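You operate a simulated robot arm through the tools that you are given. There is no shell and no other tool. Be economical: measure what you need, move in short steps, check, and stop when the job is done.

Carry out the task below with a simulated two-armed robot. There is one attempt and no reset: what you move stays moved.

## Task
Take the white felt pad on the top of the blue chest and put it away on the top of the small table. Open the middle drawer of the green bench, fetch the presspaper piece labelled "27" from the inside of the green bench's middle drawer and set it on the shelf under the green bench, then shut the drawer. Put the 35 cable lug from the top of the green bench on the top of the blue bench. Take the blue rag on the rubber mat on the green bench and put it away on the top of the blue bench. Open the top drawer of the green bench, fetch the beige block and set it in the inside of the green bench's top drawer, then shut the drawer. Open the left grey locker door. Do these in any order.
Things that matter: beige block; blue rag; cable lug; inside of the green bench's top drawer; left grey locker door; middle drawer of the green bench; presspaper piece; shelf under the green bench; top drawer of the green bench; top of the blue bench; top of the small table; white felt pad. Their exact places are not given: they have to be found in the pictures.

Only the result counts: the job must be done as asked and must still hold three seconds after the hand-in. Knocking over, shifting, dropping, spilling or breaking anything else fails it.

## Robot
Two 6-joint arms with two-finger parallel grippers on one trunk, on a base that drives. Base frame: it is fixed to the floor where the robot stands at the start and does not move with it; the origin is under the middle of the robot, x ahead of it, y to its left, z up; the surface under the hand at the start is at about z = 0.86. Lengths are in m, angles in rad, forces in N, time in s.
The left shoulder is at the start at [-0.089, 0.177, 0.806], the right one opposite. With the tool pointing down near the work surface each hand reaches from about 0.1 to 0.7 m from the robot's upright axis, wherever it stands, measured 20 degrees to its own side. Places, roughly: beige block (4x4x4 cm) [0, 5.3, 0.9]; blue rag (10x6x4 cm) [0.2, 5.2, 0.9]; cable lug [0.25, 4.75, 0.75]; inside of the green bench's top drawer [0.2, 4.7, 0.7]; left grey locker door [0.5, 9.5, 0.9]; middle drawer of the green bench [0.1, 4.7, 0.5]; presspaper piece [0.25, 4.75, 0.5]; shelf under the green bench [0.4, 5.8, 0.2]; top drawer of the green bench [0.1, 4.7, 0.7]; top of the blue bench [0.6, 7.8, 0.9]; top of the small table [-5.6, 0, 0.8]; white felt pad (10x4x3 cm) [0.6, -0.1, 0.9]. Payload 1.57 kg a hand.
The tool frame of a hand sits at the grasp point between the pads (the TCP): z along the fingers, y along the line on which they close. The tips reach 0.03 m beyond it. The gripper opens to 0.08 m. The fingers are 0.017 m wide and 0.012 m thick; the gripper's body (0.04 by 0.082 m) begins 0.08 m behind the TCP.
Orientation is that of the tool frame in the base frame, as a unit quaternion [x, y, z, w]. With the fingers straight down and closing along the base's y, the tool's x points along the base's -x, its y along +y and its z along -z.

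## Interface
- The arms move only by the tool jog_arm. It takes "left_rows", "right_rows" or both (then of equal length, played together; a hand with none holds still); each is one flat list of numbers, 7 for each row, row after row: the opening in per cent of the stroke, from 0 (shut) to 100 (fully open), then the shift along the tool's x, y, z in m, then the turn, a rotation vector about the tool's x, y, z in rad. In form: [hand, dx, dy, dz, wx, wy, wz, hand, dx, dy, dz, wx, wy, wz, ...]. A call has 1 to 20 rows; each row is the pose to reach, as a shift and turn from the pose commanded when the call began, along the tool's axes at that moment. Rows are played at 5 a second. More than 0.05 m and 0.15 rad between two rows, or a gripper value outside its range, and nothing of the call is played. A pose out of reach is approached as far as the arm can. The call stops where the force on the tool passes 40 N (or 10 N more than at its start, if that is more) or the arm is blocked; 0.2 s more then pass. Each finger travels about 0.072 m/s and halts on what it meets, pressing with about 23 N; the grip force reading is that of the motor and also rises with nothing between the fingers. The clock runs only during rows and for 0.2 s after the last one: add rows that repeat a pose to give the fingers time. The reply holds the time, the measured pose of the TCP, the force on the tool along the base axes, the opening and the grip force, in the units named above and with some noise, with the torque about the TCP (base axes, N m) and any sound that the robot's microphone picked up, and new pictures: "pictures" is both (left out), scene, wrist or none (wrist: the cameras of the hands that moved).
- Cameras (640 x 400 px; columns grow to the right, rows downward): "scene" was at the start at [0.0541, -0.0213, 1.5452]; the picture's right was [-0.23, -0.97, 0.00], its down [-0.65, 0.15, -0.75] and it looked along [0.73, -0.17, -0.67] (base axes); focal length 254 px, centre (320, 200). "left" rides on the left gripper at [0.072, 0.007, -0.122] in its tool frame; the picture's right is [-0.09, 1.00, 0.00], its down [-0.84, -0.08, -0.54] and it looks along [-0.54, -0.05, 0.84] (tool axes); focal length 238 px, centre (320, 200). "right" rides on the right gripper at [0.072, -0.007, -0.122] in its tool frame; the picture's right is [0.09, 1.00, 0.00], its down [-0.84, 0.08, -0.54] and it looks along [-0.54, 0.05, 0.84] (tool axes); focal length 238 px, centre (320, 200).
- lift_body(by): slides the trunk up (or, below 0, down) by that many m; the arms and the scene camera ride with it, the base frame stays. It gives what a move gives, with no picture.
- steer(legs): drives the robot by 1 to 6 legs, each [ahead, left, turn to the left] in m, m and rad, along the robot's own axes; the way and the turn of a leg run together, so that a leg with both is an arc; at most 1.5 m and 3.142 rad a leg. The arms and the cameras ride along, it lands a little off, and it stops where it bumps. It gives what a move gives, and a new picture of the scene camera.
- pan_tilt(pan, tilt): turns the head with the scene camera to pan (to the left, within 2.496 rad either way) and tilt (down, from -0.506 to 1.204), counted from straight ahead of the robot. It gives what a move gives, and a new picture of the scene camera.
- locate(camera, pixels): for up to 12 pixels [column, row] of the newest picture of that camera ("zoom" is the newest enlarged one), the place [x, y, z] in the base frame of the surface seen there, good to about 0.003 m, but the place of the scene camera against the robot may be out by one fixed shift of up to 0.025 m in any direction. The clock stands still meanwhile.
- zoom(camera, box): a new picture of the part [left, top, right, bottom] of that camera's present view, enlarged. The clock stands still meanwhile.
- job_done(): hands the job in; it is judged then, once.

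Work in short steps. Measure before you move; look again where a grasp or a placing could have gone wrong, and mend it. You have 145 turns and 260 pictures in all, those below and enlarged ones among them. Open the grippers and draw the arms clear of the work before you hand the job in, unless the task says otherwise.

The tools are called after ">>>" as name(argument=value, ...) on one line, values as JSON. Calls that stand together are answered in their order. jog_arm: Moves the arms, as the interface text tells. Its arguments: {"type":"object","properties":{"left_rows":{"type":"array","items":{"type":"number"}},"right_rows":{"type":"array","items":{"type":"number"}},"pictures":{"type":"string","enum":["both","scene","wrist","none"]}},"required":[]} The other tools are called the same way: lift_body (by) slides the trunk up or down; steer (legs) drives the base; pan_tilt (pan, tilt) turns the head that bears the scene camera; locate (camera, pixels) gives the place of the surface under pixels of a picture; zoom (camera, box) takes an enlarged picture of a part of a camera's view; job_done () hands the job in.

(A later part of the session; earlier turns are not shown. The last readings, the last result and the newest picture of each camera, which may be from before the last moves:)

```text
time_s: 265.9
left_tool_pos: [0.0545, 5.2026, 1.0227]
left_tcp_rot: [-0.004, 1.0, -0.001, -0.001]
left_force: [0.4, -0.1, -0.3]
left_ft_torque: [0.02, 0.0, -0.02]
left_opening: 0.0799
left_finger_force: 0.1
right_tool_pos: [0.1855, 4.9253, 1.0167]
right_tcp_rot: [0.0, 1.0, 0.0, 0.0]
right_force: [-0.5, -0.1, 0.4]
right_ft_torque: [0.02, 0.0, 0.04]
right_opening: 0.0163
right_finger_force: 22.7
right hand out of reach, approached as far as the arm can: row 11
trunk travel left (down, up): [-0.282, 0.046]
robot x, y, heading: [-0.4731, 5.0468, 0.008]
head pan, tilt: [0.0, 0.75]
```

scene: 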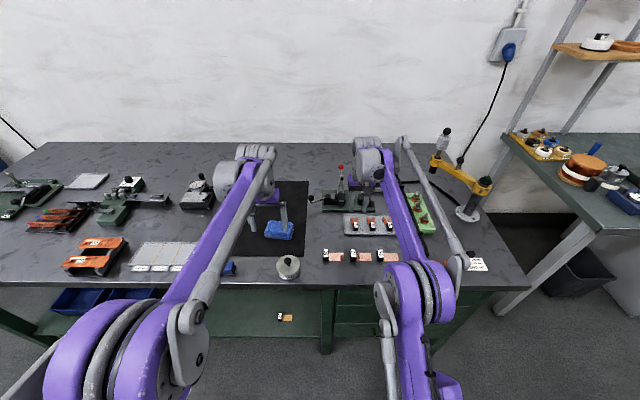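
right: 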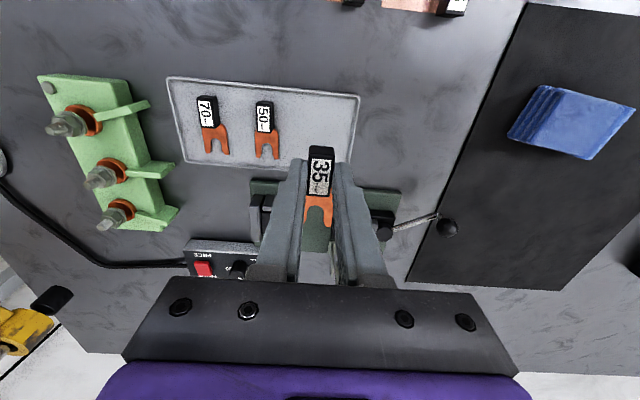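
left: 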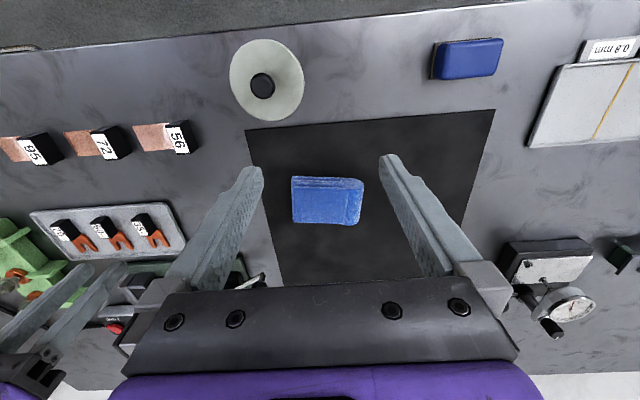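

Lug "35" is held (16 mm). I draw the right hand back and turn/move the left hand over the rag.

>>> jog_arm(right_rows=[0, 0.03, 0, 0, 0, 0, 0, 0, 0.06, 0, -0.01, 0, 0, 0, 0, 0.09, 0, -0.02, 0, 0, 0, 0, 0.12, 0, -0.03, 0, 0, 0, 0, 0.15, 0, -0.04, 0, 0, 0, 0, 0.18, 0, -0.05, 0, 0, 0, 0, 0.21, 0, -0.06, 0, 0, 0, 0, 0.24, -0.02, -0.06, 0, 0, 0, 0, 0.27, -0.04, -0.06, 0, 0, 0, 0, 0.29, -0.06, -0.06, 0, 0, 0], left_rows=[100, -0.01, 0, 0, 0, 0, -0.1433, 100, -0.02, 0, 0, 0, 0, -0.2866, 100, -0.03, 0, 0, 0, 0, -0.43, 100, -0.04, 0, 0, 0, 0, -0.5733, 100, -0.05, 0, 0, 0, 0, -0.7166, 100, -0.06, 0, 0, 0, 0, -0.86, 100, -0.07, 0, 0, 0, 0, -1.0033, 100, -0.08, 0, 0, 0, 0, -1.1466, 100, -0.09, 0, 0, 0, 0, -1.29, 100, -0.1025, 0, 0.02, 0, 0, -1.433])

>>> locate(camera="left", pixels=[[320, 100], [320, 130], [290, 120], [350, 120], [300, 160], [340, 160]])

```text
time_s: 268.1
left_tool_pos: [0.1576, 5.2021, 1.0026]
left_tcp_rot: [-0.661, 0.75, 0.0, 0.001]
left_force: [0.2, 0.3, 0.1]
left_ft_torque: [-0.04, 0.01, 0.02]
left_opening: 0.0802
left_finger_force: 0.0
right_tool_pos: [0.0946, 4.9031, 1.1081]
right_tcp_rot: [0.0, 1.0, 0.0, -0.001]
right_force: [0.4, 0.2, -0.1]
right_ft_torque: [-0.01, 0.02, -0.02]
right_opening: 0.016
right_finger_force: 22.9
right hand out of reach, approached as far as the arm can: row 3, 4, 5, 6, 7, 8, 9, 10
trunk travel left (down, up): [-0.282, 0.046]
robot x, y, heading: [-0.4776, 5.056, 0.006]
head pan, tilt: [0.0, 0.75]
```

scene: 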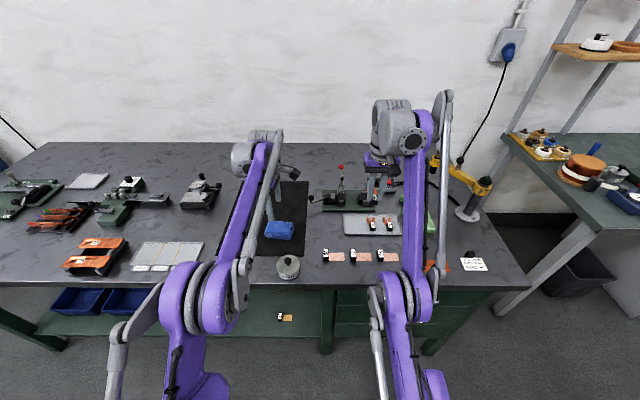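
right: 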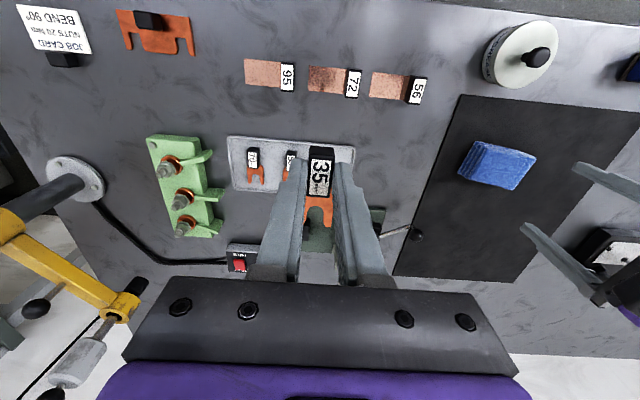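
left: 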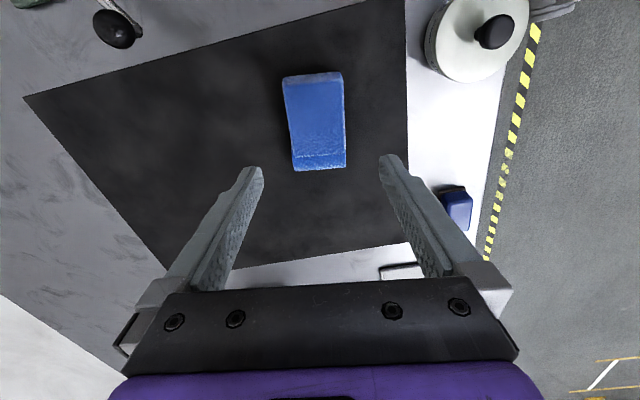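

```text
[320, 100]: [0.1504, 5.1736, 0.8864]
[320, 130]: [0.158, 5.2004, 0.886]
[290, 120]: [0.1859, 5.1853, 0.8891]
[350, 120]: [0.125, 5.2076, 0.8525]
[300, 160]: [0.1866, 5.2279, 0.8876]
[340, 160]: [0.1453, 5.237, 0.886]
```

The rag is centred between the left fingers. I descend 0.114 m, close with time, and lift.

>>> jog_arm(left_rows=[100, 0, 0, 0.04, 0, 0, 0, 100, 0, 0, 0.08, 0, 0, 0, 100, 0, 0, 0.1, 0, 0, 0, 100, 0, 0, 0.114, 0, 0, 0, 100, 0, 0, 0.114, 0, 0, 0, 0, 0, 0, 0.114, 0, 0, 0, 0, 0, 0, 0.114, 0, 0, 0, 0, 0, 0, 0.114, 0, 0, 0, 0, 0, 0, 0.114, 0, 0, 0], pictures="wrist")

```text
time_s: 270.1
left_tool_pos: [0.1564, 5.2019, 0.8888]
left_tcp_rot: [-0.66, 0.752, 0.0, -0.001]
left_force: [1.0, -0.6, 0.3]
left_ft_torque: [0.02, -0.03, -0.03]
left_opening: 0.0592
left_finger_force: 22.7
right_tool_pos: [0.0925, 4.9026, 1.1094]
right_tcp_rot: [0.0, 1.0, 0.0, 0.0]
right_force: [0.1, -0.9, -0.3]
right_ft_torque: [-0.03, -0.01, 0.04]
right_opening: 0.0162
right_finger_force: 23.0
trunk travel left (down, up): [-0.282, 0.046]
robot x, y, heading: [-0.4714, 5.0478, 0.011]
head pan, tilt: [0.0, 0.75]
```

left: 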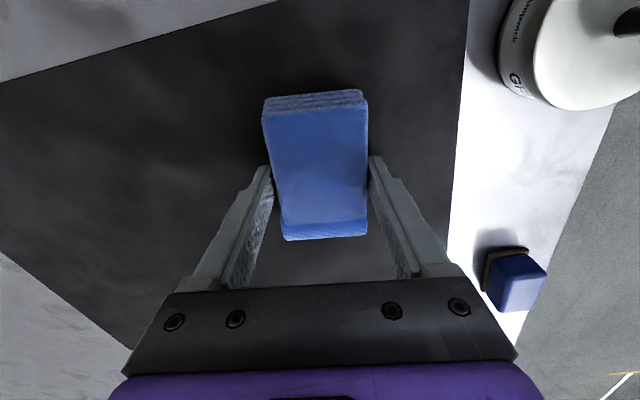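

Rag held (59 mm, 22.7 N). I lift it and draw it toward the robot (tool +y).

>>> jog_arm(left_rows=[0, 0, 0, -0.04, 0, 0, 0, 0, 0, 0, -0.08, 0, 0, 0, 0, 0, 0, -0.12, 0, 0, 0, 0, 0, 0, -0.16, 0, 0, 0, 0, 0, 0.04, -0.17, 0, 0, 0, 0, 0, 0.08, -0.17, 0, 0, 0, 0, 0, 0.12, -0.17, 0, 0, 0, 0, 0, 0.16, -0.17, 0, 0, 0, 0, -0.02, 0.2, -0.17, 0, 0, 0], right_rows=[0, 0, 0, 0, 0, 0, 0, 0, 0, 0, 0, 0, 0, 0, 0, 0.02, 0, 0.02, 0, 0, 0, 0, 0.04, 0, 0.03, 0, 0, 0, 0, 0.06, 0, 0.03, 0, 0, 0, 0, 0.09, 0, 0.03, 0, 0, 0, 0, 0.12, 0, 0.03, 0, 0, 0, 0, 0.15, 0, 0.03, 0, 0, 0, 0, 0.18, 0, 0.03, 0, 0, 0])

```text
time_s: 272.1
left_tool_pos: [-0.0403, 5.2516, 1.0582]
left_tcp_rot: [-0.659, 0.752, -0.001, 0.0]
left_force: [1.5, -0.1, -0.8]
left_ft_torque: [0.0, -0.03, 0.0]
left_opening: 0.059
left_finger_force: 23.1
right_tool_pos: [0.0906, 4.9129, 1.1145]
right_tcp_rot: [0.0, 1.0, 0.0, 0.001]
right_force: [0.4, 0.3, -0.8]
right_ft_torque: [0.0, -0.01, 0.0]
right_opening: 0.016
right_finger_force: 22.4
right hand out of reach, approached as far as the arm can: row 3, 4, 5, 6, 7, 8, 9
trunk travel left (down, up): [-0.282, 0.046]
robot x, y, heading: [-0.4724, 5.0474, 0.01]
head pan, tilt: [0.0, 0.75]
```

scene: 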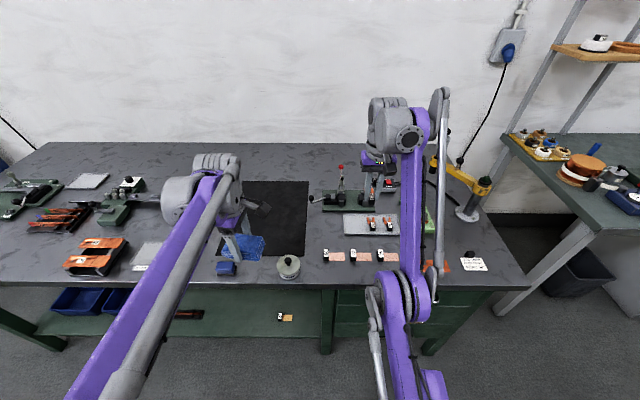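
right: 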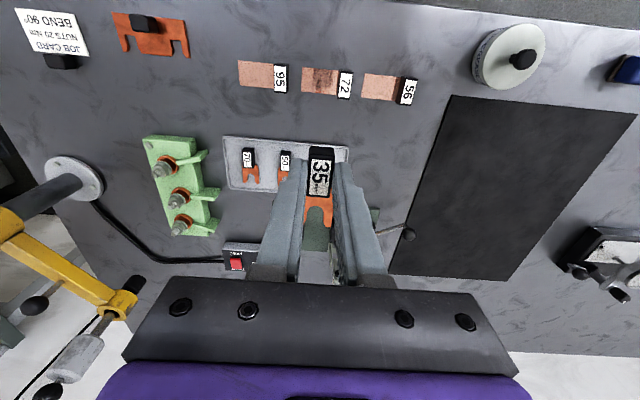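
left: 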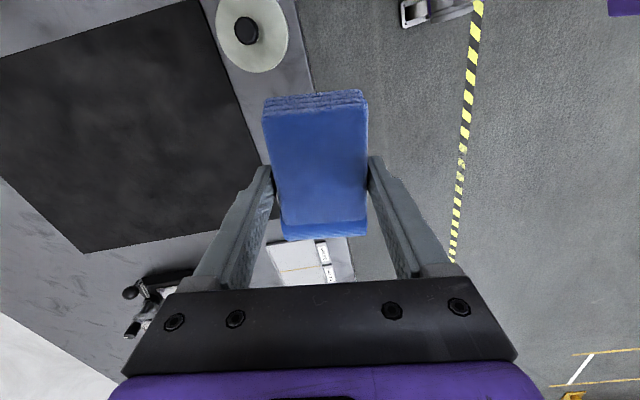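

The rag is clear. The right arm's retraction is blocked by its joint posture; I try moving it outward to the right first, then back, leaving the tool down.

>>> jog_arm(right_rows=[0, 0, -0.03, 0, 0, 0, 0, 0, 0, -0.06, 0, 0, 0, 0, 0, 0, -0.09, 0, 0, 0, 0, 0, 0, -0.12, 0, 0, 0, 0, 0, 0.03, -0.12, 0, 0, 0, 0, 0, 0.06, -0.12, 0, 0, 0, 0, 0, 0.09, -0.12, 0, 0, 0, 0, 0, 0.12, -0.12, 0, 0, 0, 0], pictures="scene")

```text
time_s: 273.9
left_tool_pos: [-0.0385, 5.2509, 1.0576]
left_tcp_rot: [-0.66, 0.751, 0.0, 0.0]
left_force: [-0.3, 0.0, -0.8]
left_ft_torque: [0.01, 0.01, -0.04]
left_opening: 0.059
left_finger_force: 23.1
right_tool_pos: [0.0727, 4.778, 1.1498]
right_tcp_rot: [0.0, 1.0, -0.001, 0.001]
right_force: [-0.4, 0.2, -0.9]
right_ft_torque: [-0.01, 0.02, 0.02]
right_opening: 0.0161
right_finger_force: 22.9
right hand out of reach, approached as far as the arm can: row 5, 6, 7, 8
trunk travel left (down, up): [-0.282, 0.046]
robot x, y, heading: [-0.4745, 5.0519, 0.008]
head pan, tilt: [0.0, 0.75]
```

scene: 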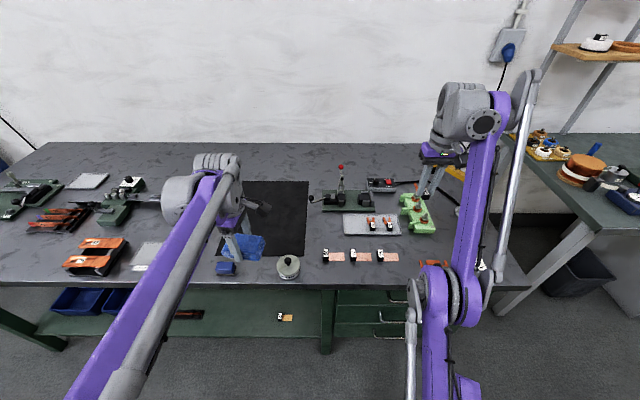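

The arm is at the edge of its reach sphere because it is too high; I lower it and then retract.

>>> jog_arm(right_rows=[0, 0.01, 0, 0.04, 0, 0, 0, 0, 0.03, 0, 0.07, 0, 0, 0, 0, 0.06, 0, 0.09, 0, 0, 0, 0, 0.1, 0, 0.1, 0, 0, 0, 0, 0.14, 0, 0.1, 0, 0, 0, 0, 0.18, 0, 0.1, 0, 0, 0, 0, 0.22, 0, 0.1, 0, 0, 0], pictures="scene")

```text
time_s: 275.5
left_tool_pos: [-0.0375, 5.2491, 1.0586]
left_tcp_rot: [-0.661, 0.751, 0.0, 0.0]
left_force: [0.3, -0.2, -1.4]
left_ft_torque: [-0.04, 0.02, 0.03]
left_opening: 0.059
left_finger_force: 22.7
right_tool_pos: [0.0858, 4.7416, 1.0775]
right_tcp_rot: [0.0, 1.0, 0.0, 0.0]
right_force: [-0.6, -0.2, -0.7]
right_ft_torque: [0.01, 0.02, -0.05]
right_opening: 0.0159
right_finger_force: 22.7
right hand out of reach, approached as far as the arm can: row 1, 2, 3, 4, 5, 6, 7
trunk travel left (down, up): [-0.282, 0.046]
robot x, y, heading: [-0.4708, 5.0478, 0.011]
head pan, tilt: [0.0, 0.75]
```

scene: 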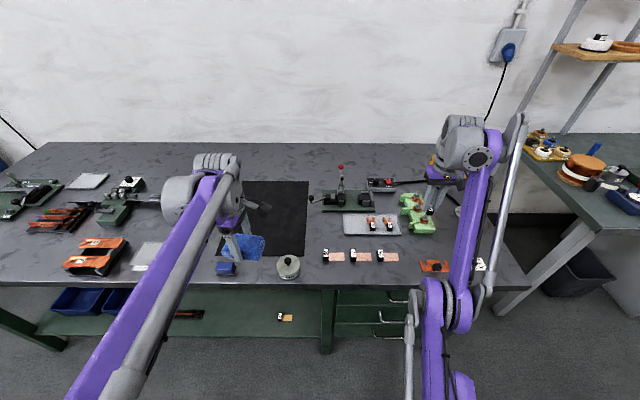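

I try a pure downward move of 0.08 m to leave the stretched posture.

>>> jog_arm(right_rows=[0, 0, 0, 0.02, 0, 0, 0, 0, 0, 0, 0.04, 0, 0, 0, 0, 0, 0, 0.06, 0, 0, 0, 0, 0, 0, 0.08, 0, 0, 0, 0, 0.02, 0, 0.08, 0, 0, 0], pictures="none")

```text
time_s: 276.7
left_tool_pos: [-0.0382, 5.2503, 1.0579]
left_tcp_rot: [-0.659, 0.752, 0.0, 0.0]
left_force: [0.5, -0.2, -0.7]
left_ft_torque: [0.02, 0.03, 0.0]
left_opening: 0.0587
left_finger_force: 22.9
right_tool_pos: [0.0899, 4.7394, 1.0163]
right_tcp_rot: [0.0, 1.0, 0.0, 0.001]
right_force: [0.1, 0.0, -0.3]
right_ft_torque: [0.01, 0.01, -0.01]
right_opening: 0.016
right_finger_force: 23.2
right hand out of reach, approached as far as the arm can: row 1, 2, 3, 4, 5
trunk travel left (down, up): [-0.282, 0.046]
robot x, y, heading: [-0.4759, 5.0512, 0.015]
head pan, tilt: [0.0, 0.75]
```

Still flagged. I test whether a yaw turn frees the wrist: rotate about tool z by +0.4 rad, then retract slightly.

>>> jog_arm(right_rows=[0, 0, 0, 0, 0, 0, 0.13, 0, 0, 0, 0, 0, 0, 0.26, 0, 0, 0, 0, 0, 0, 0.4, 0, 0.03, 0, 0, 0, 0, 0.4, 0, 0.06, 0, 0, 0, 0, 0.4, 0, 0.1, 0, 0, 0, 0, 0.4], pictures="none")

```text
time_s: 278.1
left_tool_pos: [-0.0379, 5.2495, 1.0576]
left_tcp_rot: [-0.66, 0.751, -0.001, 0.0]
left_force: [-0.4, 0.1, -1.0]
left_ft_torque: [-0.01, -0.01, 0.01]
left_opening: 0.0591
left_finger_force: 22.8
right_tool_pos: [0.0859, 4.718, 1.0176]
right_tcp_rot: [0.2, 0.98, -0.001, 0.0]
right_force: [0.8, -0.1, -0.4]
right_ft_torque: [0.02, -0.02, -0.01]
right_opening: 0.0162
right_finger_force: 23.6
right hand out of reach, approached as far as the arm can: row 4, 5, 6
trunk travel left (down, up): [-0.282, 0.046]
robot x, y, heading: [-0.4758, 5.0475, 0.009]
head pan, tilt: [0.0, 0.75]
```

Pure rotations work but nothing inward: the elbow likely flipped through straight. I stretch the arm out and up once, then come down and back so it can take the normal branch again.

>>> jog_arm(right_rows=[0, -0.037, 0.0156, 0, 0, 0, 0, 0, -0.074, 0.031, 0, 0, 0, 0, 0, -0.11, 0.047, 0, 0, 0, 0, 0, -0.12, 0.05, -0.04, 0, 0, 0, 0, -0.12, 0.05, -0.08, 0, 0, 0, 0, -0.12, 0.05, -0.12, 0, 0, 0, 0, -0.12, 0.05, -0.08, 0, 0, 0, 0, -0.12, 0.05, -0.04, 0, 0, 0, 0, -0.12, 0.05, 0, 0, 0, 0, 0, -0.12, 0.05, 0.04, 0, 0, 0, 0, -0.083, 0.035, 0.04, 0, 0, 0, 0, -0.046, 0.02, 0.04, 0, 0, 0, 0, -0.01, 0.005, 0.04, 0, 0, 0, 0, 0.027, -0.011, 0.04, 0, 0, 0], pictures="scene")

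```text
time_s: 281.1
left_tool_pos: [-0.0375, 5.2503, 1.0589]
left_tcp_rot: [-0.661, 0.751, 0.0, 0.001]
left_force: [0.5, 0.2, -1.1]
left_ft_torque: [-0.02, -0.03, 0.01]
left_opening: 0.059
left_finger_force: 23.2
right_tool_pos: [0.0818, 4.7128, 1.019]
right_tcp_rot: [0.2, 0.98, 0.0, -0.001]
right_force: [0.2, 0.4, -0.1]
right_ft_torque: [-0.02, 0.06, 0.0]
right_opening: 0.016
right_finger_force: 22.5
right hand out of reach, approached as far as the arm can: row 3, 4, 5, 6, 7, 8, 9, 10, 13, 14
trunk travel left (down, up): [-0.282, 0.046]
robot x, y, heading: [-0.4723, 5.0498, 0.01]
head pan, tilt: [0.0, 0.75]
```

scene: 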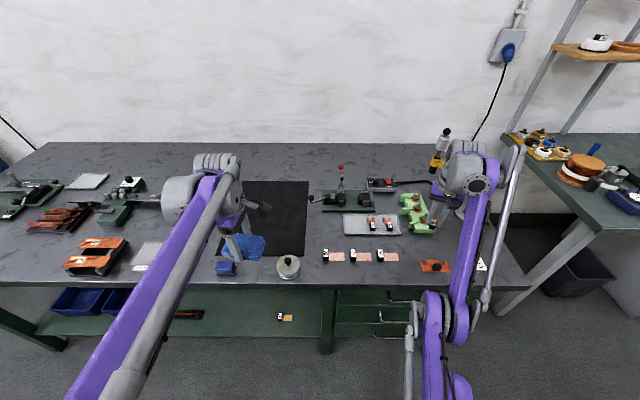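

I check the right elbow's height to understand the posture.

>>> locate(camera="scene", pixels=[[440, 310], [460, 380], [465, 180], [470, 250], [410, 340], [130, 370], [190, 280]])

>>> pan_tilt(pan=-0.35, tilt=1.15)

```text
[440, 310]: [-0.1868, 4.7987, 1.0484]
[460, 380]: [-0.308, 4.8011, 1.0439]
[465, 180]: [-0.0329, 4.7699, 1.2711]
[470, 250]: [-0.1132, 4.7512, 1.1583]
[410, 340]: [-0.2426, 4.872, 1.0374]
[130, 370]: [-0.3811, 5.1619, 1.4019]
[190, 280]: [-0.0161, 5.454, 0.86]
```

```text
time_s: 282.0
left_tool_pos: [-0.0385, 5.2501, 1.057]
left_tcp_rot: [-0.66, 0.752, 0.001, 0.001]
left_force: [0.8, -0.8, -0.7]
left_ft_torque: [-0.01, 0.0, -0.01]
left_opening: 0.0592
left_finger_force: 22.9
right_tool_pos: [0.0839, 4.713, 1.018]
right_tcp_rot: [0.199, 0.98, -0.001, 0.0]
right_force: [-0.1, 0.5, -0.7]
right_ft_torque: [0.0, 0.01, -0.02]
right_opening: 0.0162
right_finger_force: 23.0
trunk travel left (down, up): [-0.282, 0.046]
robot x, y, heading: [-0.4719, 5.0497, 0.008]
head pan, tilt: [-0.351, 1.15]
```

scene: 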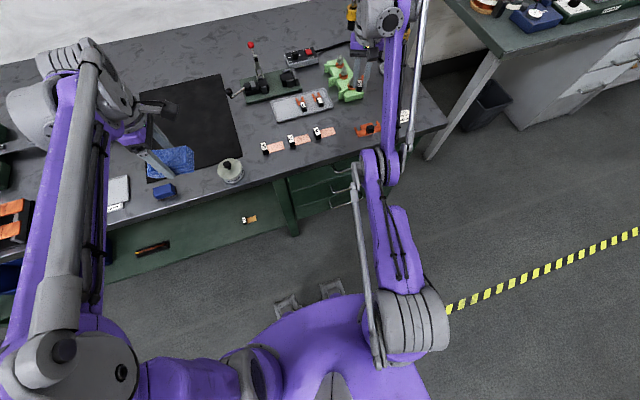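

The right elbow sits below the shoulder–wrist line (z≈1.04): flipped branch. I back off into free space to sort it out there.

>>> steer(legs=[[-0.55, 0, 0]])

>>> jog_arm(right_rows=[0, -0.037, 0.0156, 0, 0, 0, 0, 0, -0.074, 0.031, 0, 0, 0, 0, 0, -0.11, 0.047, 0, 0, 0, 0, 0, -0.147, 0.062, 0, 0, 0, 0, 0, -0.184, 0.078, 0, 0, 0, 0, 0, -0.184, 0.078, 0.04, 0, 0, 0, 0, -0.184, 0.078, 0.08, 0, 0, 0, 0, -0.184, 0.078, 0.12, 0, 0, 0, 0, -0.184, 0.078, 0.16, 0, 0, 0, 0, -0.147, 0.062, 0.18, 0, 0, 0, 0, -0.11, 0.047, 0.2, 0, 0, 0, 0, -0.074, 0.031, 0.22, 0, 0, 0, 0, -0.037, 0.0156, 0.22, 0, 0, 0, 0, 0, 0, 0.22, 0, 0, 0], pictures="none")

```text
time_s: 285.1
left_tool_pos: [-0.5861, 5.2456, 1.0585]
left_tcp_rot: [-0.661, 0.75, 0.0, 0.001]
left_force: [0.9, 0.1, -0.2]
left_ft_torque: [0.03, -0.04, -0.01]
left_opening: 0.0591
left_finger_force: 22.5
right_tool_pos: [-0.4641, 4.7077, 1.0181]
right_tcp_rot: [0.199, 0.98, 0.0, 0.001]
right_force: [-0.7, 0.9, -0.7]
right_ft_torque: [0.04, -0.02, 0.01]
right_opening: 0.0162
right_finger_force: 22.9
trunk travel left (down, up): [-0.282, 0.046]
robot x, y, heading: [-1.021, 5.0432, 0.012]
head pan, tilt: [-0.351, 1.15]
```

scene: 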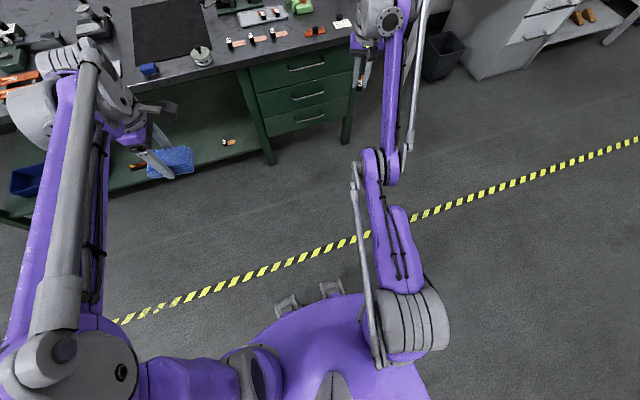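

```text
time_s: 288.1
left_tool_pos: [-0.5866, 5.2454, 1.0582]
left_tcp_rot: [-0.661, 0.751, 0.0, 0.001]
left_force: [-0.6, -0.7, -1.0]
left_ft_torque: [0.02, 0.0, -0.02]
left_opening: 0.0587
left_finger_force: 23.4
right_tool_pos: [-0.3364, 4.6931, 0.8154]
right_tcp_rot: [0.198, 0.98, 0.0, -0.001]
right_force: [0.7, -0.5, -0.3]
right_ft_torque: [0.02, 0.01, -0.02]
right_opening: 0.016
right_finger_force: 23.1
right hand out of reach, approached as far as the arm can: row 3, 4, 5, 6, 7, 8, 9, 10, 11, 12, 13, 14
trunk travel left (down, up): [-0.282, 0.046]
robot x, y, heading: [-1.0176, 5.0414, 0.01]
head pan, tilt: [-0.351, 1.15]
```

I try again: raise at constant x until the arm is straight, then descend fast, which should flex the elbow the normal way.

>>> jog_arm(right_rows=[0, 0, 0, -0.05, 0, 0, 0, 0, 0, 0, -0.1, 0, 0, 0, 0, 0, 0, -0.15, 0, 0, 0, 0, 0, 0, -0.2, 0, 0, 0, 0, 0, 0, -0.25, 0, 0, 0, 0, 0, 0, -0.3, 0, 0, 0, 0, 0, 0, -0.25, 0, 0, 0, 0, 0, 0, -0.2, 0, 0, 0, 0, 0, 0, -0.15, 0, 0, 0, 0, 0, 0, -0.1, 0, 0, 0, 0, 0, 0, -0.05, 0, 0, 0, 0, 0, 0, 0, 0, 0, 0, 0, 0.037, -0.016, 0, 0, 0, 0, 0, 0.074, -0.031, 0, 0, 0, 0, 0, 0.11, -0.047, 0, 0, 0, 0], pictures="none")

```text
time_s: 291.3
left_tool_pos: [-0.5872, 5.2453, 1.0585]
left_tcp_rot: [-0.66, 0.751, -0.001, 0.001]
left_force: [-0.8, 0.0, -1.4]
left_ft_torque: [0.01, 0.01, 0.01]
left_opening: 0.0591
left_finger_force: 23.3
right_tool_pos: [-0.4592, 4.6947, 0.8141]
right_tcp_rot: [0.198, 0.98, 0.0, 0.0]
right_force: [-0.2, 1.0, -0.7]
right_ft_torque: [0.0, -0.02, -0.01]
right_opening: 0.0161
right_finger_force: 23.1
right hand out of reach, approached as far as the arm can: row 2, 3, 4, 5, 6, 7, 8, 9, 10
trunk travel left (down, up): [-0.282, 0.046]
robot x, y, heading: [-1.0183, 5.0433, 0.005]
head pan, tilt: [-0.351, 1.15]
```

That restored the normal branch. I retract and raise the right hand to a carrying pose and undo the yaw.

>>> jog_arm(right_rows=[0, 0.03, -0.012, -0.03, 0, 0, -0.05, 0, 0.06, -0.025, -0.06, 0, 0, -0.1, 0, 0.09, -0.037, -0.09, 0, 0, -0.17, 0, 0.12, -0.05, -0.12, 0, 0, -0.25, 0, 0.138, -0.058, -0.16, 0, 0, -0.33, 0, 0.138, -0.058, -0.2, 0, 0, -0.4, 0, 0.138, -0.058, -0.24, 0, 0, -0.4], pictures="none")

>>> pan_tilt(pan=1.0, tilt=0.5)

>>> locate(camera="scene", pixels=[[320, 200], [350, 220], [400, 200], [280, 180], [320, 160], [360, 170]])

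```text
time_s: 292.9
left_tool_pos: [-0.5863, 5.2457, 1.0574]
left_tcp_rot: [-0.661, 0.751, 0.001, 0.0]
left_force: [-0.2, 0.5, -0.6]
left_ft_torque: [0.03, 0.03, 0.0]
left_opening: 0.0593
left_finger_force: 23.0
right_tool_pos: [-0.607, 4.6955, 1.0551]
right_tcp_rot: [-0.001, 1.0, 0.0, 0.0]
right_force: [0.6, 0.1, -0.5]
right_ft_torque: [-0.01, -0.03, 0.03]
right_opening: 0.0163
right_finger_force: 23.0
trunk travel left (down, up): [-0.282, 0.046]
robot x, y, heading: [-1.0225, 5.0444, 0.013]
head pan, tilt: [-0.351, 1.15]
```

```text
time_s: 294.4
left_tool_pos: [-0.5864, 5.2448, 1.059]
left_tcp_rot: [-0.661, 0.751, 0.0, 0.0]
left_force: [1.0, -0.7, -0.6]
left_ft_torque: [0.01, 0.01, 0.02]
left_opening: 0.059
left_finger_force: 22.8
right_tool_pos: [-0.607, 4.6968, 1.0556]
right_tcp_rot: [-0.001, 1.0, 0.0, -0.001]
right_force: [0.9, -0.2, -1.3]
right_ft_torque: [0.02, -0.01, 0.0]
right_opening: 0.0161
right_finger_force: 23.2
trunk travel left (down, up): [-0.282, 0.046]
robot x, y, heading: [-1.0236, 5.0477, 0.01]
head pan, tilt: [1.0, 0.499]
```

scene: 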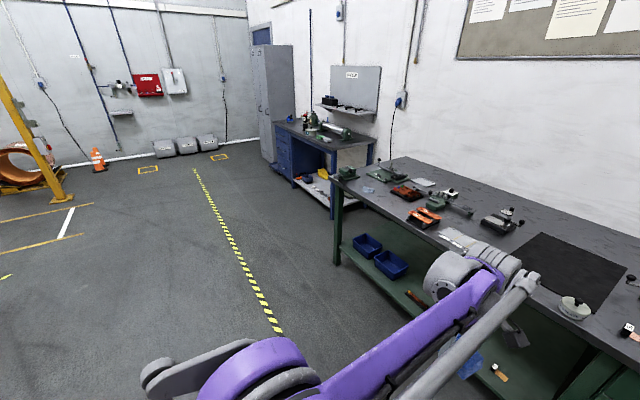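

```text
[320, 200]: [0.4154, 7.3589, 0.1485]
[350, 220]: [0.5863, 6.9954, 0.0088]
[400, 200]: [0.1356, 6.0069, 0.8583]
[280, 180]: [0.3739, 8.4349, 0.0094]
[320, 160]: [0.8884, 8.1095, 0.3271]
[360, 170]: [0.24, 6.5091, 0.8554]
```

The blue bench runs y≈7.2–8.4 with front x≈0.37. I strafe left along the aisle to y≈7.7 and look.

>>> steer(legs=[[0, 1.35, 0], [0, 1.3, 0], [0.45, 0, -0.01]])

>>> pan_tilt(pan=0, tilt=0.65)

>>> zoom(camera="scene", box=[180, 100, 460, 300])

```text
time_s: 320.1
left_tool_pos: [-0.1357, 7.8925, 1.0579]
left_tcp_rot: [-0.655, 0.756, 0.0, 0.0]
left_force: [-0.8, 0.4, -0.6]
left_ft_torque: [0.02, -0.02, 0.01]
left_opening: 0.0593
left_finger_force: 22.7
right_tool_pos: [-0.1649, 7.3443, 1.0548]
right_tcp_rot: [0.007, 1.0, 0.0, -0.001]
right_force: [-0.2, -0.7, 0.0]
right_ft_torque: [0.0, 0.01, 0.04]
right_opening: 0.0162
right_finger_force: 23.1
trunk travel left (down, up): [-0.282, 0.046]
robot x, y, heading: [-0.5709, 7.7027, -0.004]
head pan, tilt: [1.0, 0.499]
```

scene: 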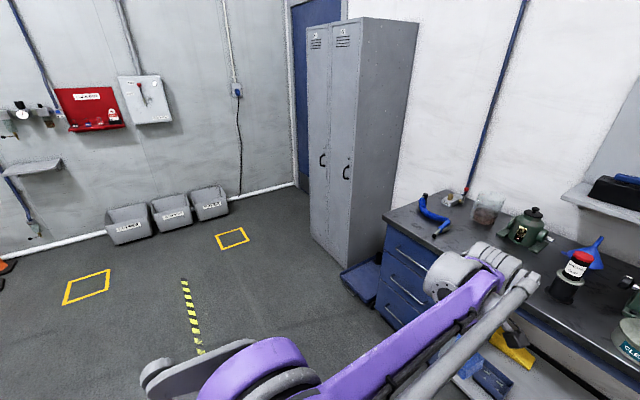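

```text
time_s: 321.3
left_tool_pos: [-0.1369, 7.8938, 1.0586]
left_tcp_rot: [-0.654, 0.756, 0.0, 0.0]
left_force: [0.2, -0.1, -1.2]
left_ft_torque: [0.01, 0.01, 0.01]
left_opening: 0.0591
left_finger_force: 23.1
right_tool_pos: [-0.1653, 7.3445, 1.055]
right_tcp_rot: [0.008, 1.0, -0.001, -0.001]
right_force: [0.3, -0.4, -0.5]
right_ft_torque: [0.01, 0.01, -0.03]
right_opening: 0.016
right_finger_force: 22.7
trunk travel left (down, up): [-0.282, 0.046]
robot x, y, heading: [-0.5749, 7.6988, -0.004]
head pan, tilt: [0.0, 0.649]
```

scene: 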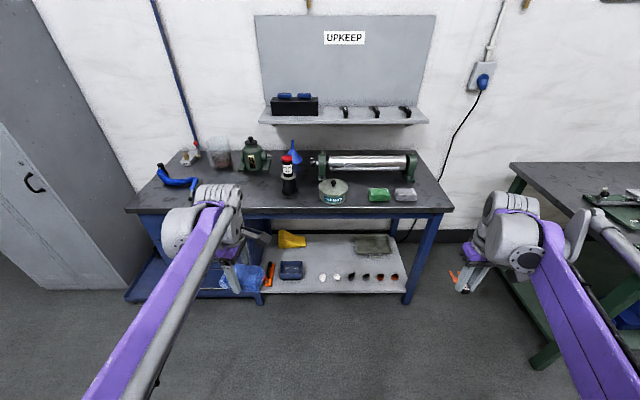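

```text
2.00 times, centred on (320, 200) of scene
```

zoom: 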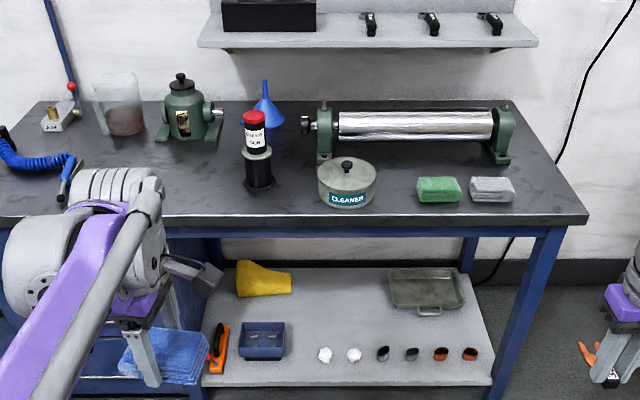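

The blue bench's free spots: around scene (265,195) left of the black bottle, and right end near (425,200). I measure them.

>>> locate(camera="scene", pixels=[[270, 200], [270, 185], [255, 175], [289, 190], [335, 200], [425, 205], [430, 195], [405, 195], [448, 208], [308, 205], [195, 180], [320, 208]])

```text
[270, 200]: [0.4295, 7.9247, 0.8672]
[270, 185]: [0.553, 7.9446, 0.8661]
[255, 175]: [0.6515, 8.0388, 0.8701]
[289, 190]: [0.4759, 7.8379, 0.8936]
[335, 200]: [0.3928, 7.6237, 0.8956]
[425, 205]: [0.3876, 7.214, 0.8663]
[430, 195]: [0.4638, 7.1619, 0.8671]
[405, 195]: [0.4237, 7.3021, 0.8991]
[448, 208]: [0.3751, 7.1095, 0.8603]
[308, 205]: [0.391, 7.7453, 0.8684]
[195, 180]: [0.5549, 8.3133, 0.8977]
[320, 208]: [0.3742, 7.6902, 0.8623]
```

I check the bottle top and hose nozzle nearest the intended rag spot (0.49, 8.0), then drive closer.

>>> locate(camera="scene", pixels=[[288, 158], [294, 190], [210, 178], [205, 185], [282, 175], [240, 168], [415, 194], [412, 198], [333, 182]])

>>> steer(legs=[[0.5, 0.05, 0]])

```text
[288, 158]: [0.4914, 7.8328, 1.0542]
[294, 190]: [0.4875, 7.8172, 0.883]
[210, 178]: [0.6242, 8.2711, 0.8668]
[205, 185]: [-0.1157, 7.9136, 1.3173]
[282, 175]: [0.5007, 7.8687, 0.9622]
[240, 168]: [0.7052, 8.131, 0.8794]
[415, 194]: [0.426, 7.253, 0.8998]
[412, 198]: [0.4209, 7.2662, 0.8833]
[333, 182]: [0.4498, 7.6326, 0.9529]
```

```text
time_s: 324.3
left_tool_pos: [0.3655, 7.9403, 1.0579]
left_tcp_rot: [-0.654, 0.756, 0.0, 0.0]
left_force: [-0.6, -0.4, -0.6]
left_ft_torque: [0.04, 0.01, -0.02]
left_opening: 0.059
left_finger_force: 22.6
right_tool_pos: [0.3353, 7.3911, 1.055]
right_tcp_rot: [0.008, 1.0, 0.0, -0.001]
right_force: [0.3, -0.1, -0.6]
right_ft_torque: [0.0, 0.03, 0.0]
right_opening: 0.0161
right_finger_force: 23.3
trunk travel left (down, up): [-0.282, 0.046]
robot x, y, heading: [-0.0716, 7.7481, -0.002]
head pan, tilt: [0.0, 0.649]
```

scene: 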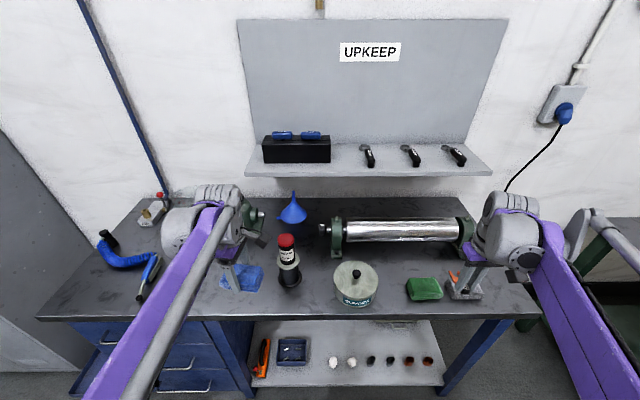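

I move the left hand left, then forward to (0.47,8.0), staying clear of the bottle, then lower partway.

>>> jog_arm(left_rows=[0, -0.03, 0.004, 0, 0, 0, 0, 0, -0.06, 0.0086, 0, 0, 0, 0, 0, -0.065, -0.026, 0, 0, 0, 0, 0, -0.07, -0.06, 0, 0, 0, 0, 0, -0.0744, -0.0952, 0.01, 0, 0, 0, 0, -0.0744, -0.0952, 0.05, 0, 0, 0, 0, -0.0744, -0.0952, 0.08, 0, 0, 0])

>>> locate(camera="left", pixels=[[240, 150], [320, 60], [400, 150], [420, 100], [200, 100]])

```text
time_s: 325.9
left_tool_pos: [0.4703, 7.9989, 0.9785]
left_tcp_rot: [-0.655, 0.756, 0.0, 0.0]
left_force: [0.2, 0.1, -0.3]
left_ft_torque: [0.02, 0.02, 0.01]
left_opening: 0.0592
left_finger_force: 22.8
right_tool_pos: [0.3351, 7.3923, 1.0536]
right_tcp_rot: [0.008, 1.0, 0.0, -0.001]
right_force: [0.1, 0.0, 0.3]
right_ft_torque: [-0.02, 0.03, -0.03]
right_opening: 0.0161
right_finger_force: 22.6
trunk travel left (down, up): [-0.282, 0.046]
robot x, y, heading: [-0.0741, 7.7502, -0.005]
head pan, tilt: [0.0, 0.649]
```

scene: 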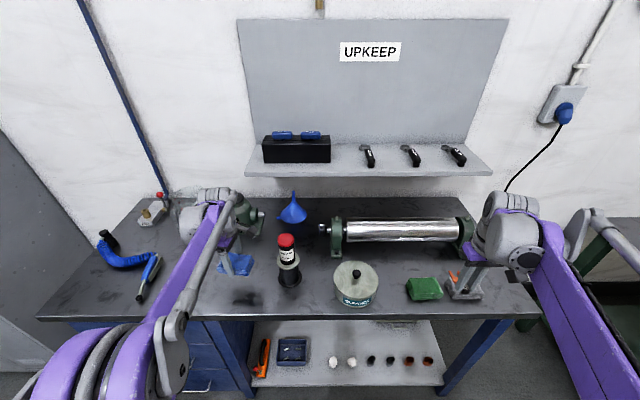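
left: 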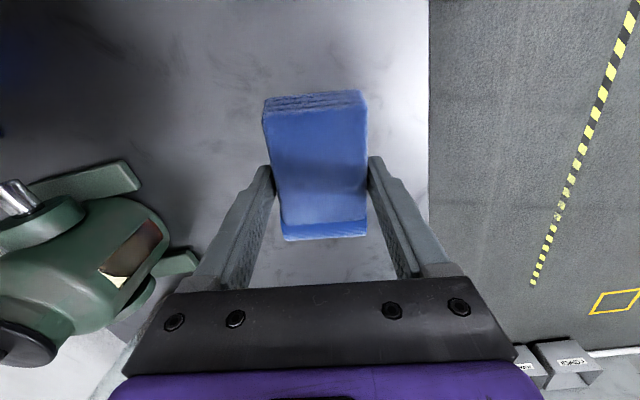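

```text
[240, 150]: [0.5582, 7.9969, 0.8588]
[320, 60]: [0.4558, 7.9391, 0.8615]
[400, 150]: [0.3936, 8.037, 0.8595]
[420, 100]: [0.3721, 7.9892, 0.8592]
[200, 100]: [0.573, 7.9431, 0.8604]
```

Bench top z=0.860. I lower 0.081 m, release, and rise.

>>> jog_arm(left_rows=[0, 0, 0, 0.04, 0, 0, 0, 0, 0, 0, 0.07, 0, 0, 0, 0, 0, 0, 0.081, 0, 0, 0, 0, 0, 0, 0.081, 0, 0, 0, 100, 0, 0, 0.081, 0, 0, 0, 100, 0, 0, 0.081, 0, 0, 0, 100, 0, 0, 0.081, 0, 0, 0, 100, 0, 0, 0.05, 0, 0, 0, 100, 0, 0, 0.01, 0, 0, 0, 100, 0, 0, -0.04, 0, 0, 0, 100, 0, 0, -0.08, 0, 0, 0, 100, 0, 0.04, -0.09, 0, 0, 0, 100, 0, 0.08, -0.09, 0, 0, 0, 100, 0, 0.12, -0.09, 0, 0, 0])

```text
time_s: 328.9
left_tool_pos: [0.3502, 8.0168, 1.0691]
left_tcp_rot: [-0.654, 0.757, -0.001, 0.001]
left_force: [0.3, 0.3, -0.4]
left_ft_torque: [-0.02, -0.03, 0.02]
left_opening: 0.08
left_finger_force: 0.0
right_tool_pos: [0.3337, 7.39, 1.0551]
right_tcp_rot: [0.008, 1.0, 0.0, 0.0]
right_force: [-1.0, 0.6, -1.3]
right_ft_torque: [-0.01, -0.02, 0.03]
right_opening: 0.016
right_finger_force: 23.3
trunk travel left (down, up): [-0.282, 0.046]
robot x, y, heading: [-0.074, 7.7466, -0.005]
head pan, tilt: [0.0, 0.649]
```

scene: 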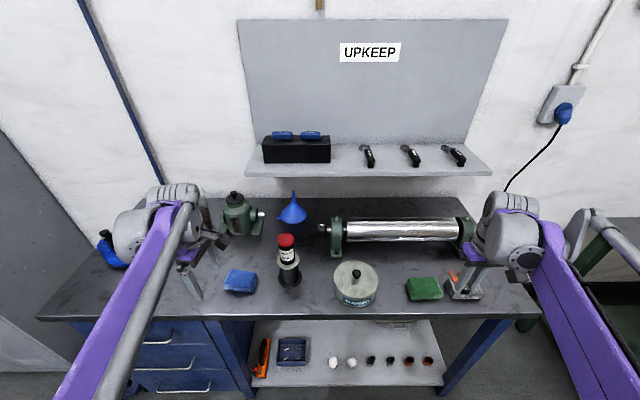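
left: 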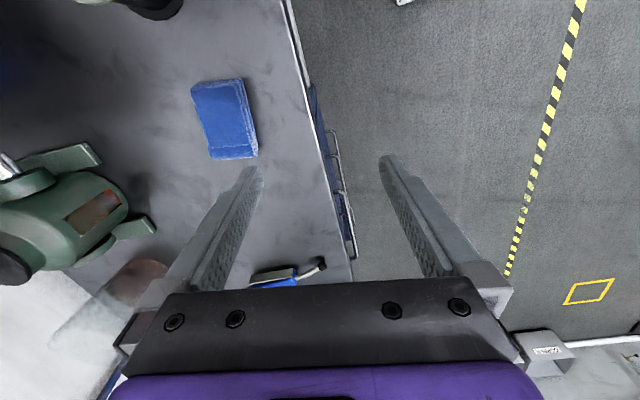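

The rag lies on the blue bench at (240,281). I strafe right 0.2 m to align the right hand with the free right-end spot and look.

>>> steer(legs=[[0, -0.2, 0]])

>>> jog_arm(right_rows=[0, -0.03, 0, 0, 0, 0, 0, 0, -0.06, 0, 0.01, 0, 0, 0, 0, -0.09, 0, 0.04, 0, 0, 0, 0, -0.11, 0, 0.07, 0, 0, 0])

>>> locate(camera="right", pixels=[[250, 130], [400, 130], [320, 100], [320, 60], [380, 200], [270, 220], [320, 240]])

```text
time_s: 331.3
left_tool_pos: [0.3504, 7.8181, 1.0686]
left_tcp_rot: [-0.654, 0.756, -0.001, 0.0]
left_force: [-0.5, -1.5, -0.2]
left_ft_torque: [0.04, 0.02, -0.02]
left_opening: 0.08
left_finger_force: 0.0
right_tool_pos: [0.3342, 7.1919, 1.0546]
right_tcp_rot: [0.008, 1.0, 0.0, -0.001]
right_force: [0.7, 0.0, -0.9]
right_ft_torque: [0.01, -0.01, -0.01]
right_opening: 0.0162
right_finger_force: 23.2
trunk travel left (down, up): [-0.282, 0.046]
robot x, y, heading: [-0.073, 7.5487, -0.007]
head pan, tilt: [0.0, 0.649]
```

scene: 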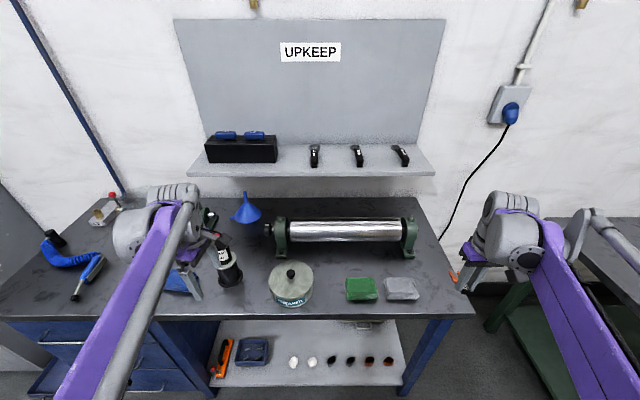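

```text
time_s: 332.3
left_tool_pos: [0.3507, 7.8185, 1.0679]
left_tcp_rot: [-0.655, 0.756, 0.0, -0.001]
left_force: [0.4, 0.8, 0.4]
left_ft_torque: [-0.01, 0.03, 0.0]
left_opening: 0.08
left_finger_force: 0.0
right_tool_pos: [0.4461, 7.1903, 0.9851]
right_tcp_rot: [0.008, 1.0, 0.0, -0.001]
right_force: [0.1, 0.2, 0.2]
right_ft_torque: [-0.04, -0.02, -0.04]
right_opening: 0.016
right_finger_force: 23.0
trunk travel left (down, up): [-0.282, 0.046]
robot x, y, heading: [-0.0735, 7.5468, -0.008]
head pan, tilt: [0.0, 0.649]
```

scene: 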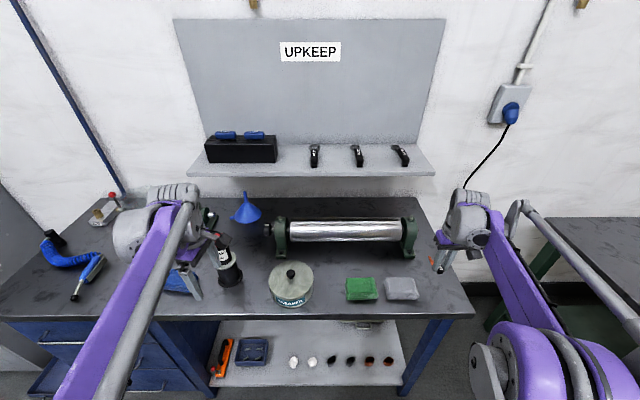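
right: 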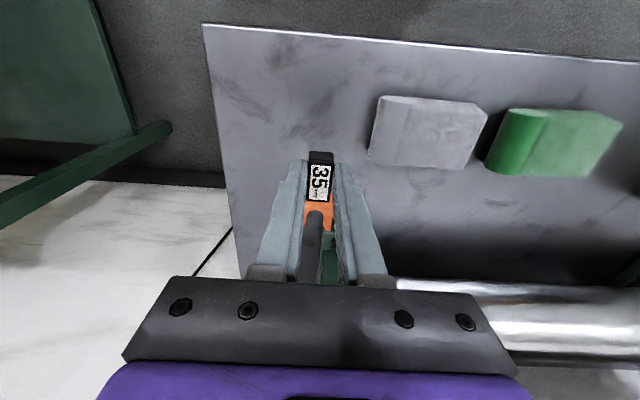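

```text
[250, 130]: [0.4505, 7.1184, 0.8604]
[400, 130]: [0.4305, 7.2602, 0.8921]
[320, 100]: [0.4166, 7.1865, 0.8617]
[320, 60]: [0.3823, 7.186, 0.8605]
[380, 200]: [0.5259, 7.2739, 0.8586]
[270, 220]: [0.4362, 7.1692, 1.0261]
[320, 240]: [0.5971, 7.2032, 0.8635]
```

Bench below is clear (z 0.8605); grey sponge starts y≈7.24. I lower the lug 0.089 m, release with small opening, and rise.

>>> jog_arm(right_rows=[0, 0, 0, 0.04, 0, 0, 0, 0, 0, 0, 0.075, 0, 0, 0, 0, 0, 0, 0.089, 0, 0, 0, 0, 0, 0, 0.09, 0, 0, 0, 45, 0, 0, 0.09, 0, 0, 0, 45, 0, 0, 0.09, 0, 0, 0, 45, 0, 0, 0.09, 0, 0, 0, 45, 0, 0, 0.06, 0, 0, 0, 45, 0, 0, 0.02, 0, 0, 0, 45, 0.03, 0, -0.01, 0, 0, 0, 60, 0.07, 0, -0.03, 0, 0, 0, 60, 0.11, 0, -0.04, 0, 0, 0])

```text
time_s: 334.9
left_tool_pos: [0.3477, 7.8178, 1.0676]
left_tcp_rot: [-0.654, 0.757, -0.001, 0.0]
left_force: [-0.2, -0.4, 0.3]
left_ft_torque: [0.04, -0.04, 0.02]
left_opening: 0.0799
left_finger_force: 0.0
right_tool_pos: [0.3317, 7.1929, 1.0258]
right_tcp_rot: [0.008, 1.0, 0.0, 0.001]
right_force: [0.5, -0.2, -0.3]
right_ft_torque: [0.02, -0.02, -0.01]
right_opening: 0.0484
right_finger_force: 0.1
trunk travel left (down, up): [-0.282, 0.046]
robot x, y, heading: [-0.0755, 7.5502, -0.009]
head pan, tilt: [0.0, 0.649]
```

scene: 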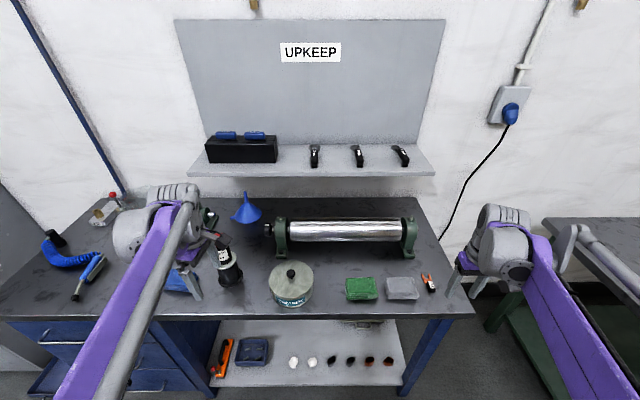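
right: 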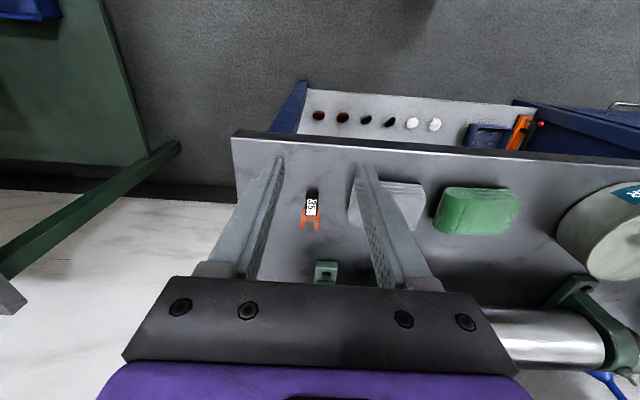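

The "35" lug lies on the blue bench at right-wrist (310,205). Now the locker: I back off, strafe left to y≈9.3, and look.

>>> steer(legs=[[-0.6, 0, 0], [0, 1.0, 0.008], [0, 0.75, 0]])

>>> pan_tilt(pan=0.05, tilt=0.35)

>>> zoom(camera="scene", box=[200, 60, 500, 300])

```text
time_s: 353.6
left_tool_pos: [-0.2651, 9.574, 1.0682]
left_tcp_rot: [-0.659, 0.752, -0.001, 0.0]
left_force: [0.1, -0.5, -1.0]
left_ft_torque: [0.02, 0.0, -0.01]
left_opening: 0.0801
left_finger_force: 0.1
right_tool_pos: [-0.2717, 8.9496, 1.0251]
right_tcp_rot: [0.0, 1.0, 0.0, 0.0]
right_force: [-0.7, -0.7, 0.0]
right_ft_torque: [0.02, 0.03, -0.01]
right_opening: 0.0482
right_finger_force: 0.0
trunk travel left (down, up): [-0.282, 0.046]
robot x, y, heading: [-0.6848, 9.3016, 0.006]
head pan, tilt: [0.0, 0.649]
```

scene: 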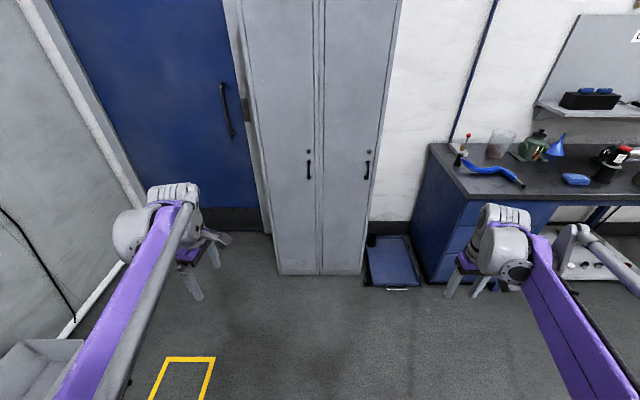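

```text
time_s: 354.4
left_tool_pos: [-0.2653, 9.5753, 1.0674]
left_tcp_rot: [-0.66, 0.752, -0.001, 0.0]
left_force: [-0.6, 0.9, 0.2]
left_ft_torque: [-0.02, -0.01, -0.01]
left_opening: 0.0796
left_finger_force: 0.1
right_tool_pos: [-0.2726, 8.9494, 1.0249]
right_tcp_rot: [0.002, 1.0, 0.0, 0.0]
right_force: [-0.7, 0.1, -0.1]
right_ft_torque: [0.01, 0.0, 0.01]
right_opening: 0.048
right_finger_force: 0.1
trunk travel left (down, up): [-0.282, 0.046]
robot x, y, heading: [-0.6879, 9.2942, 0.006]
head pan, tilt: [0.051, 0.351]
```

scene: 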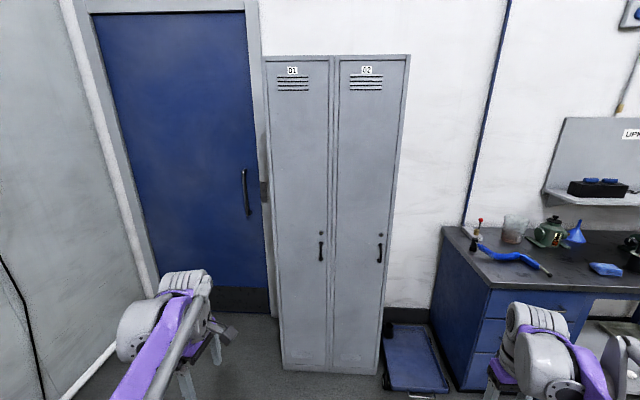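

```text
1.67 times, centred on (350, 180) of scene
```

zoom: 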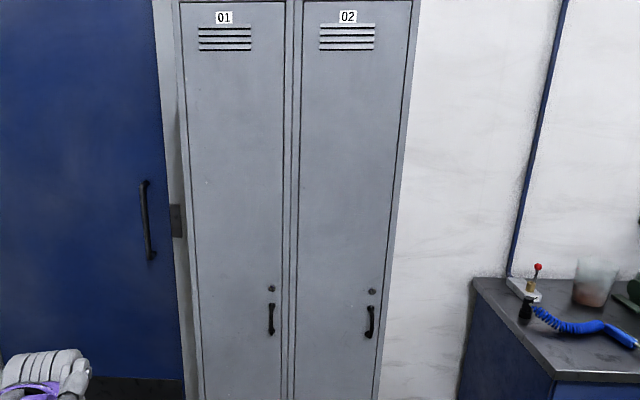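

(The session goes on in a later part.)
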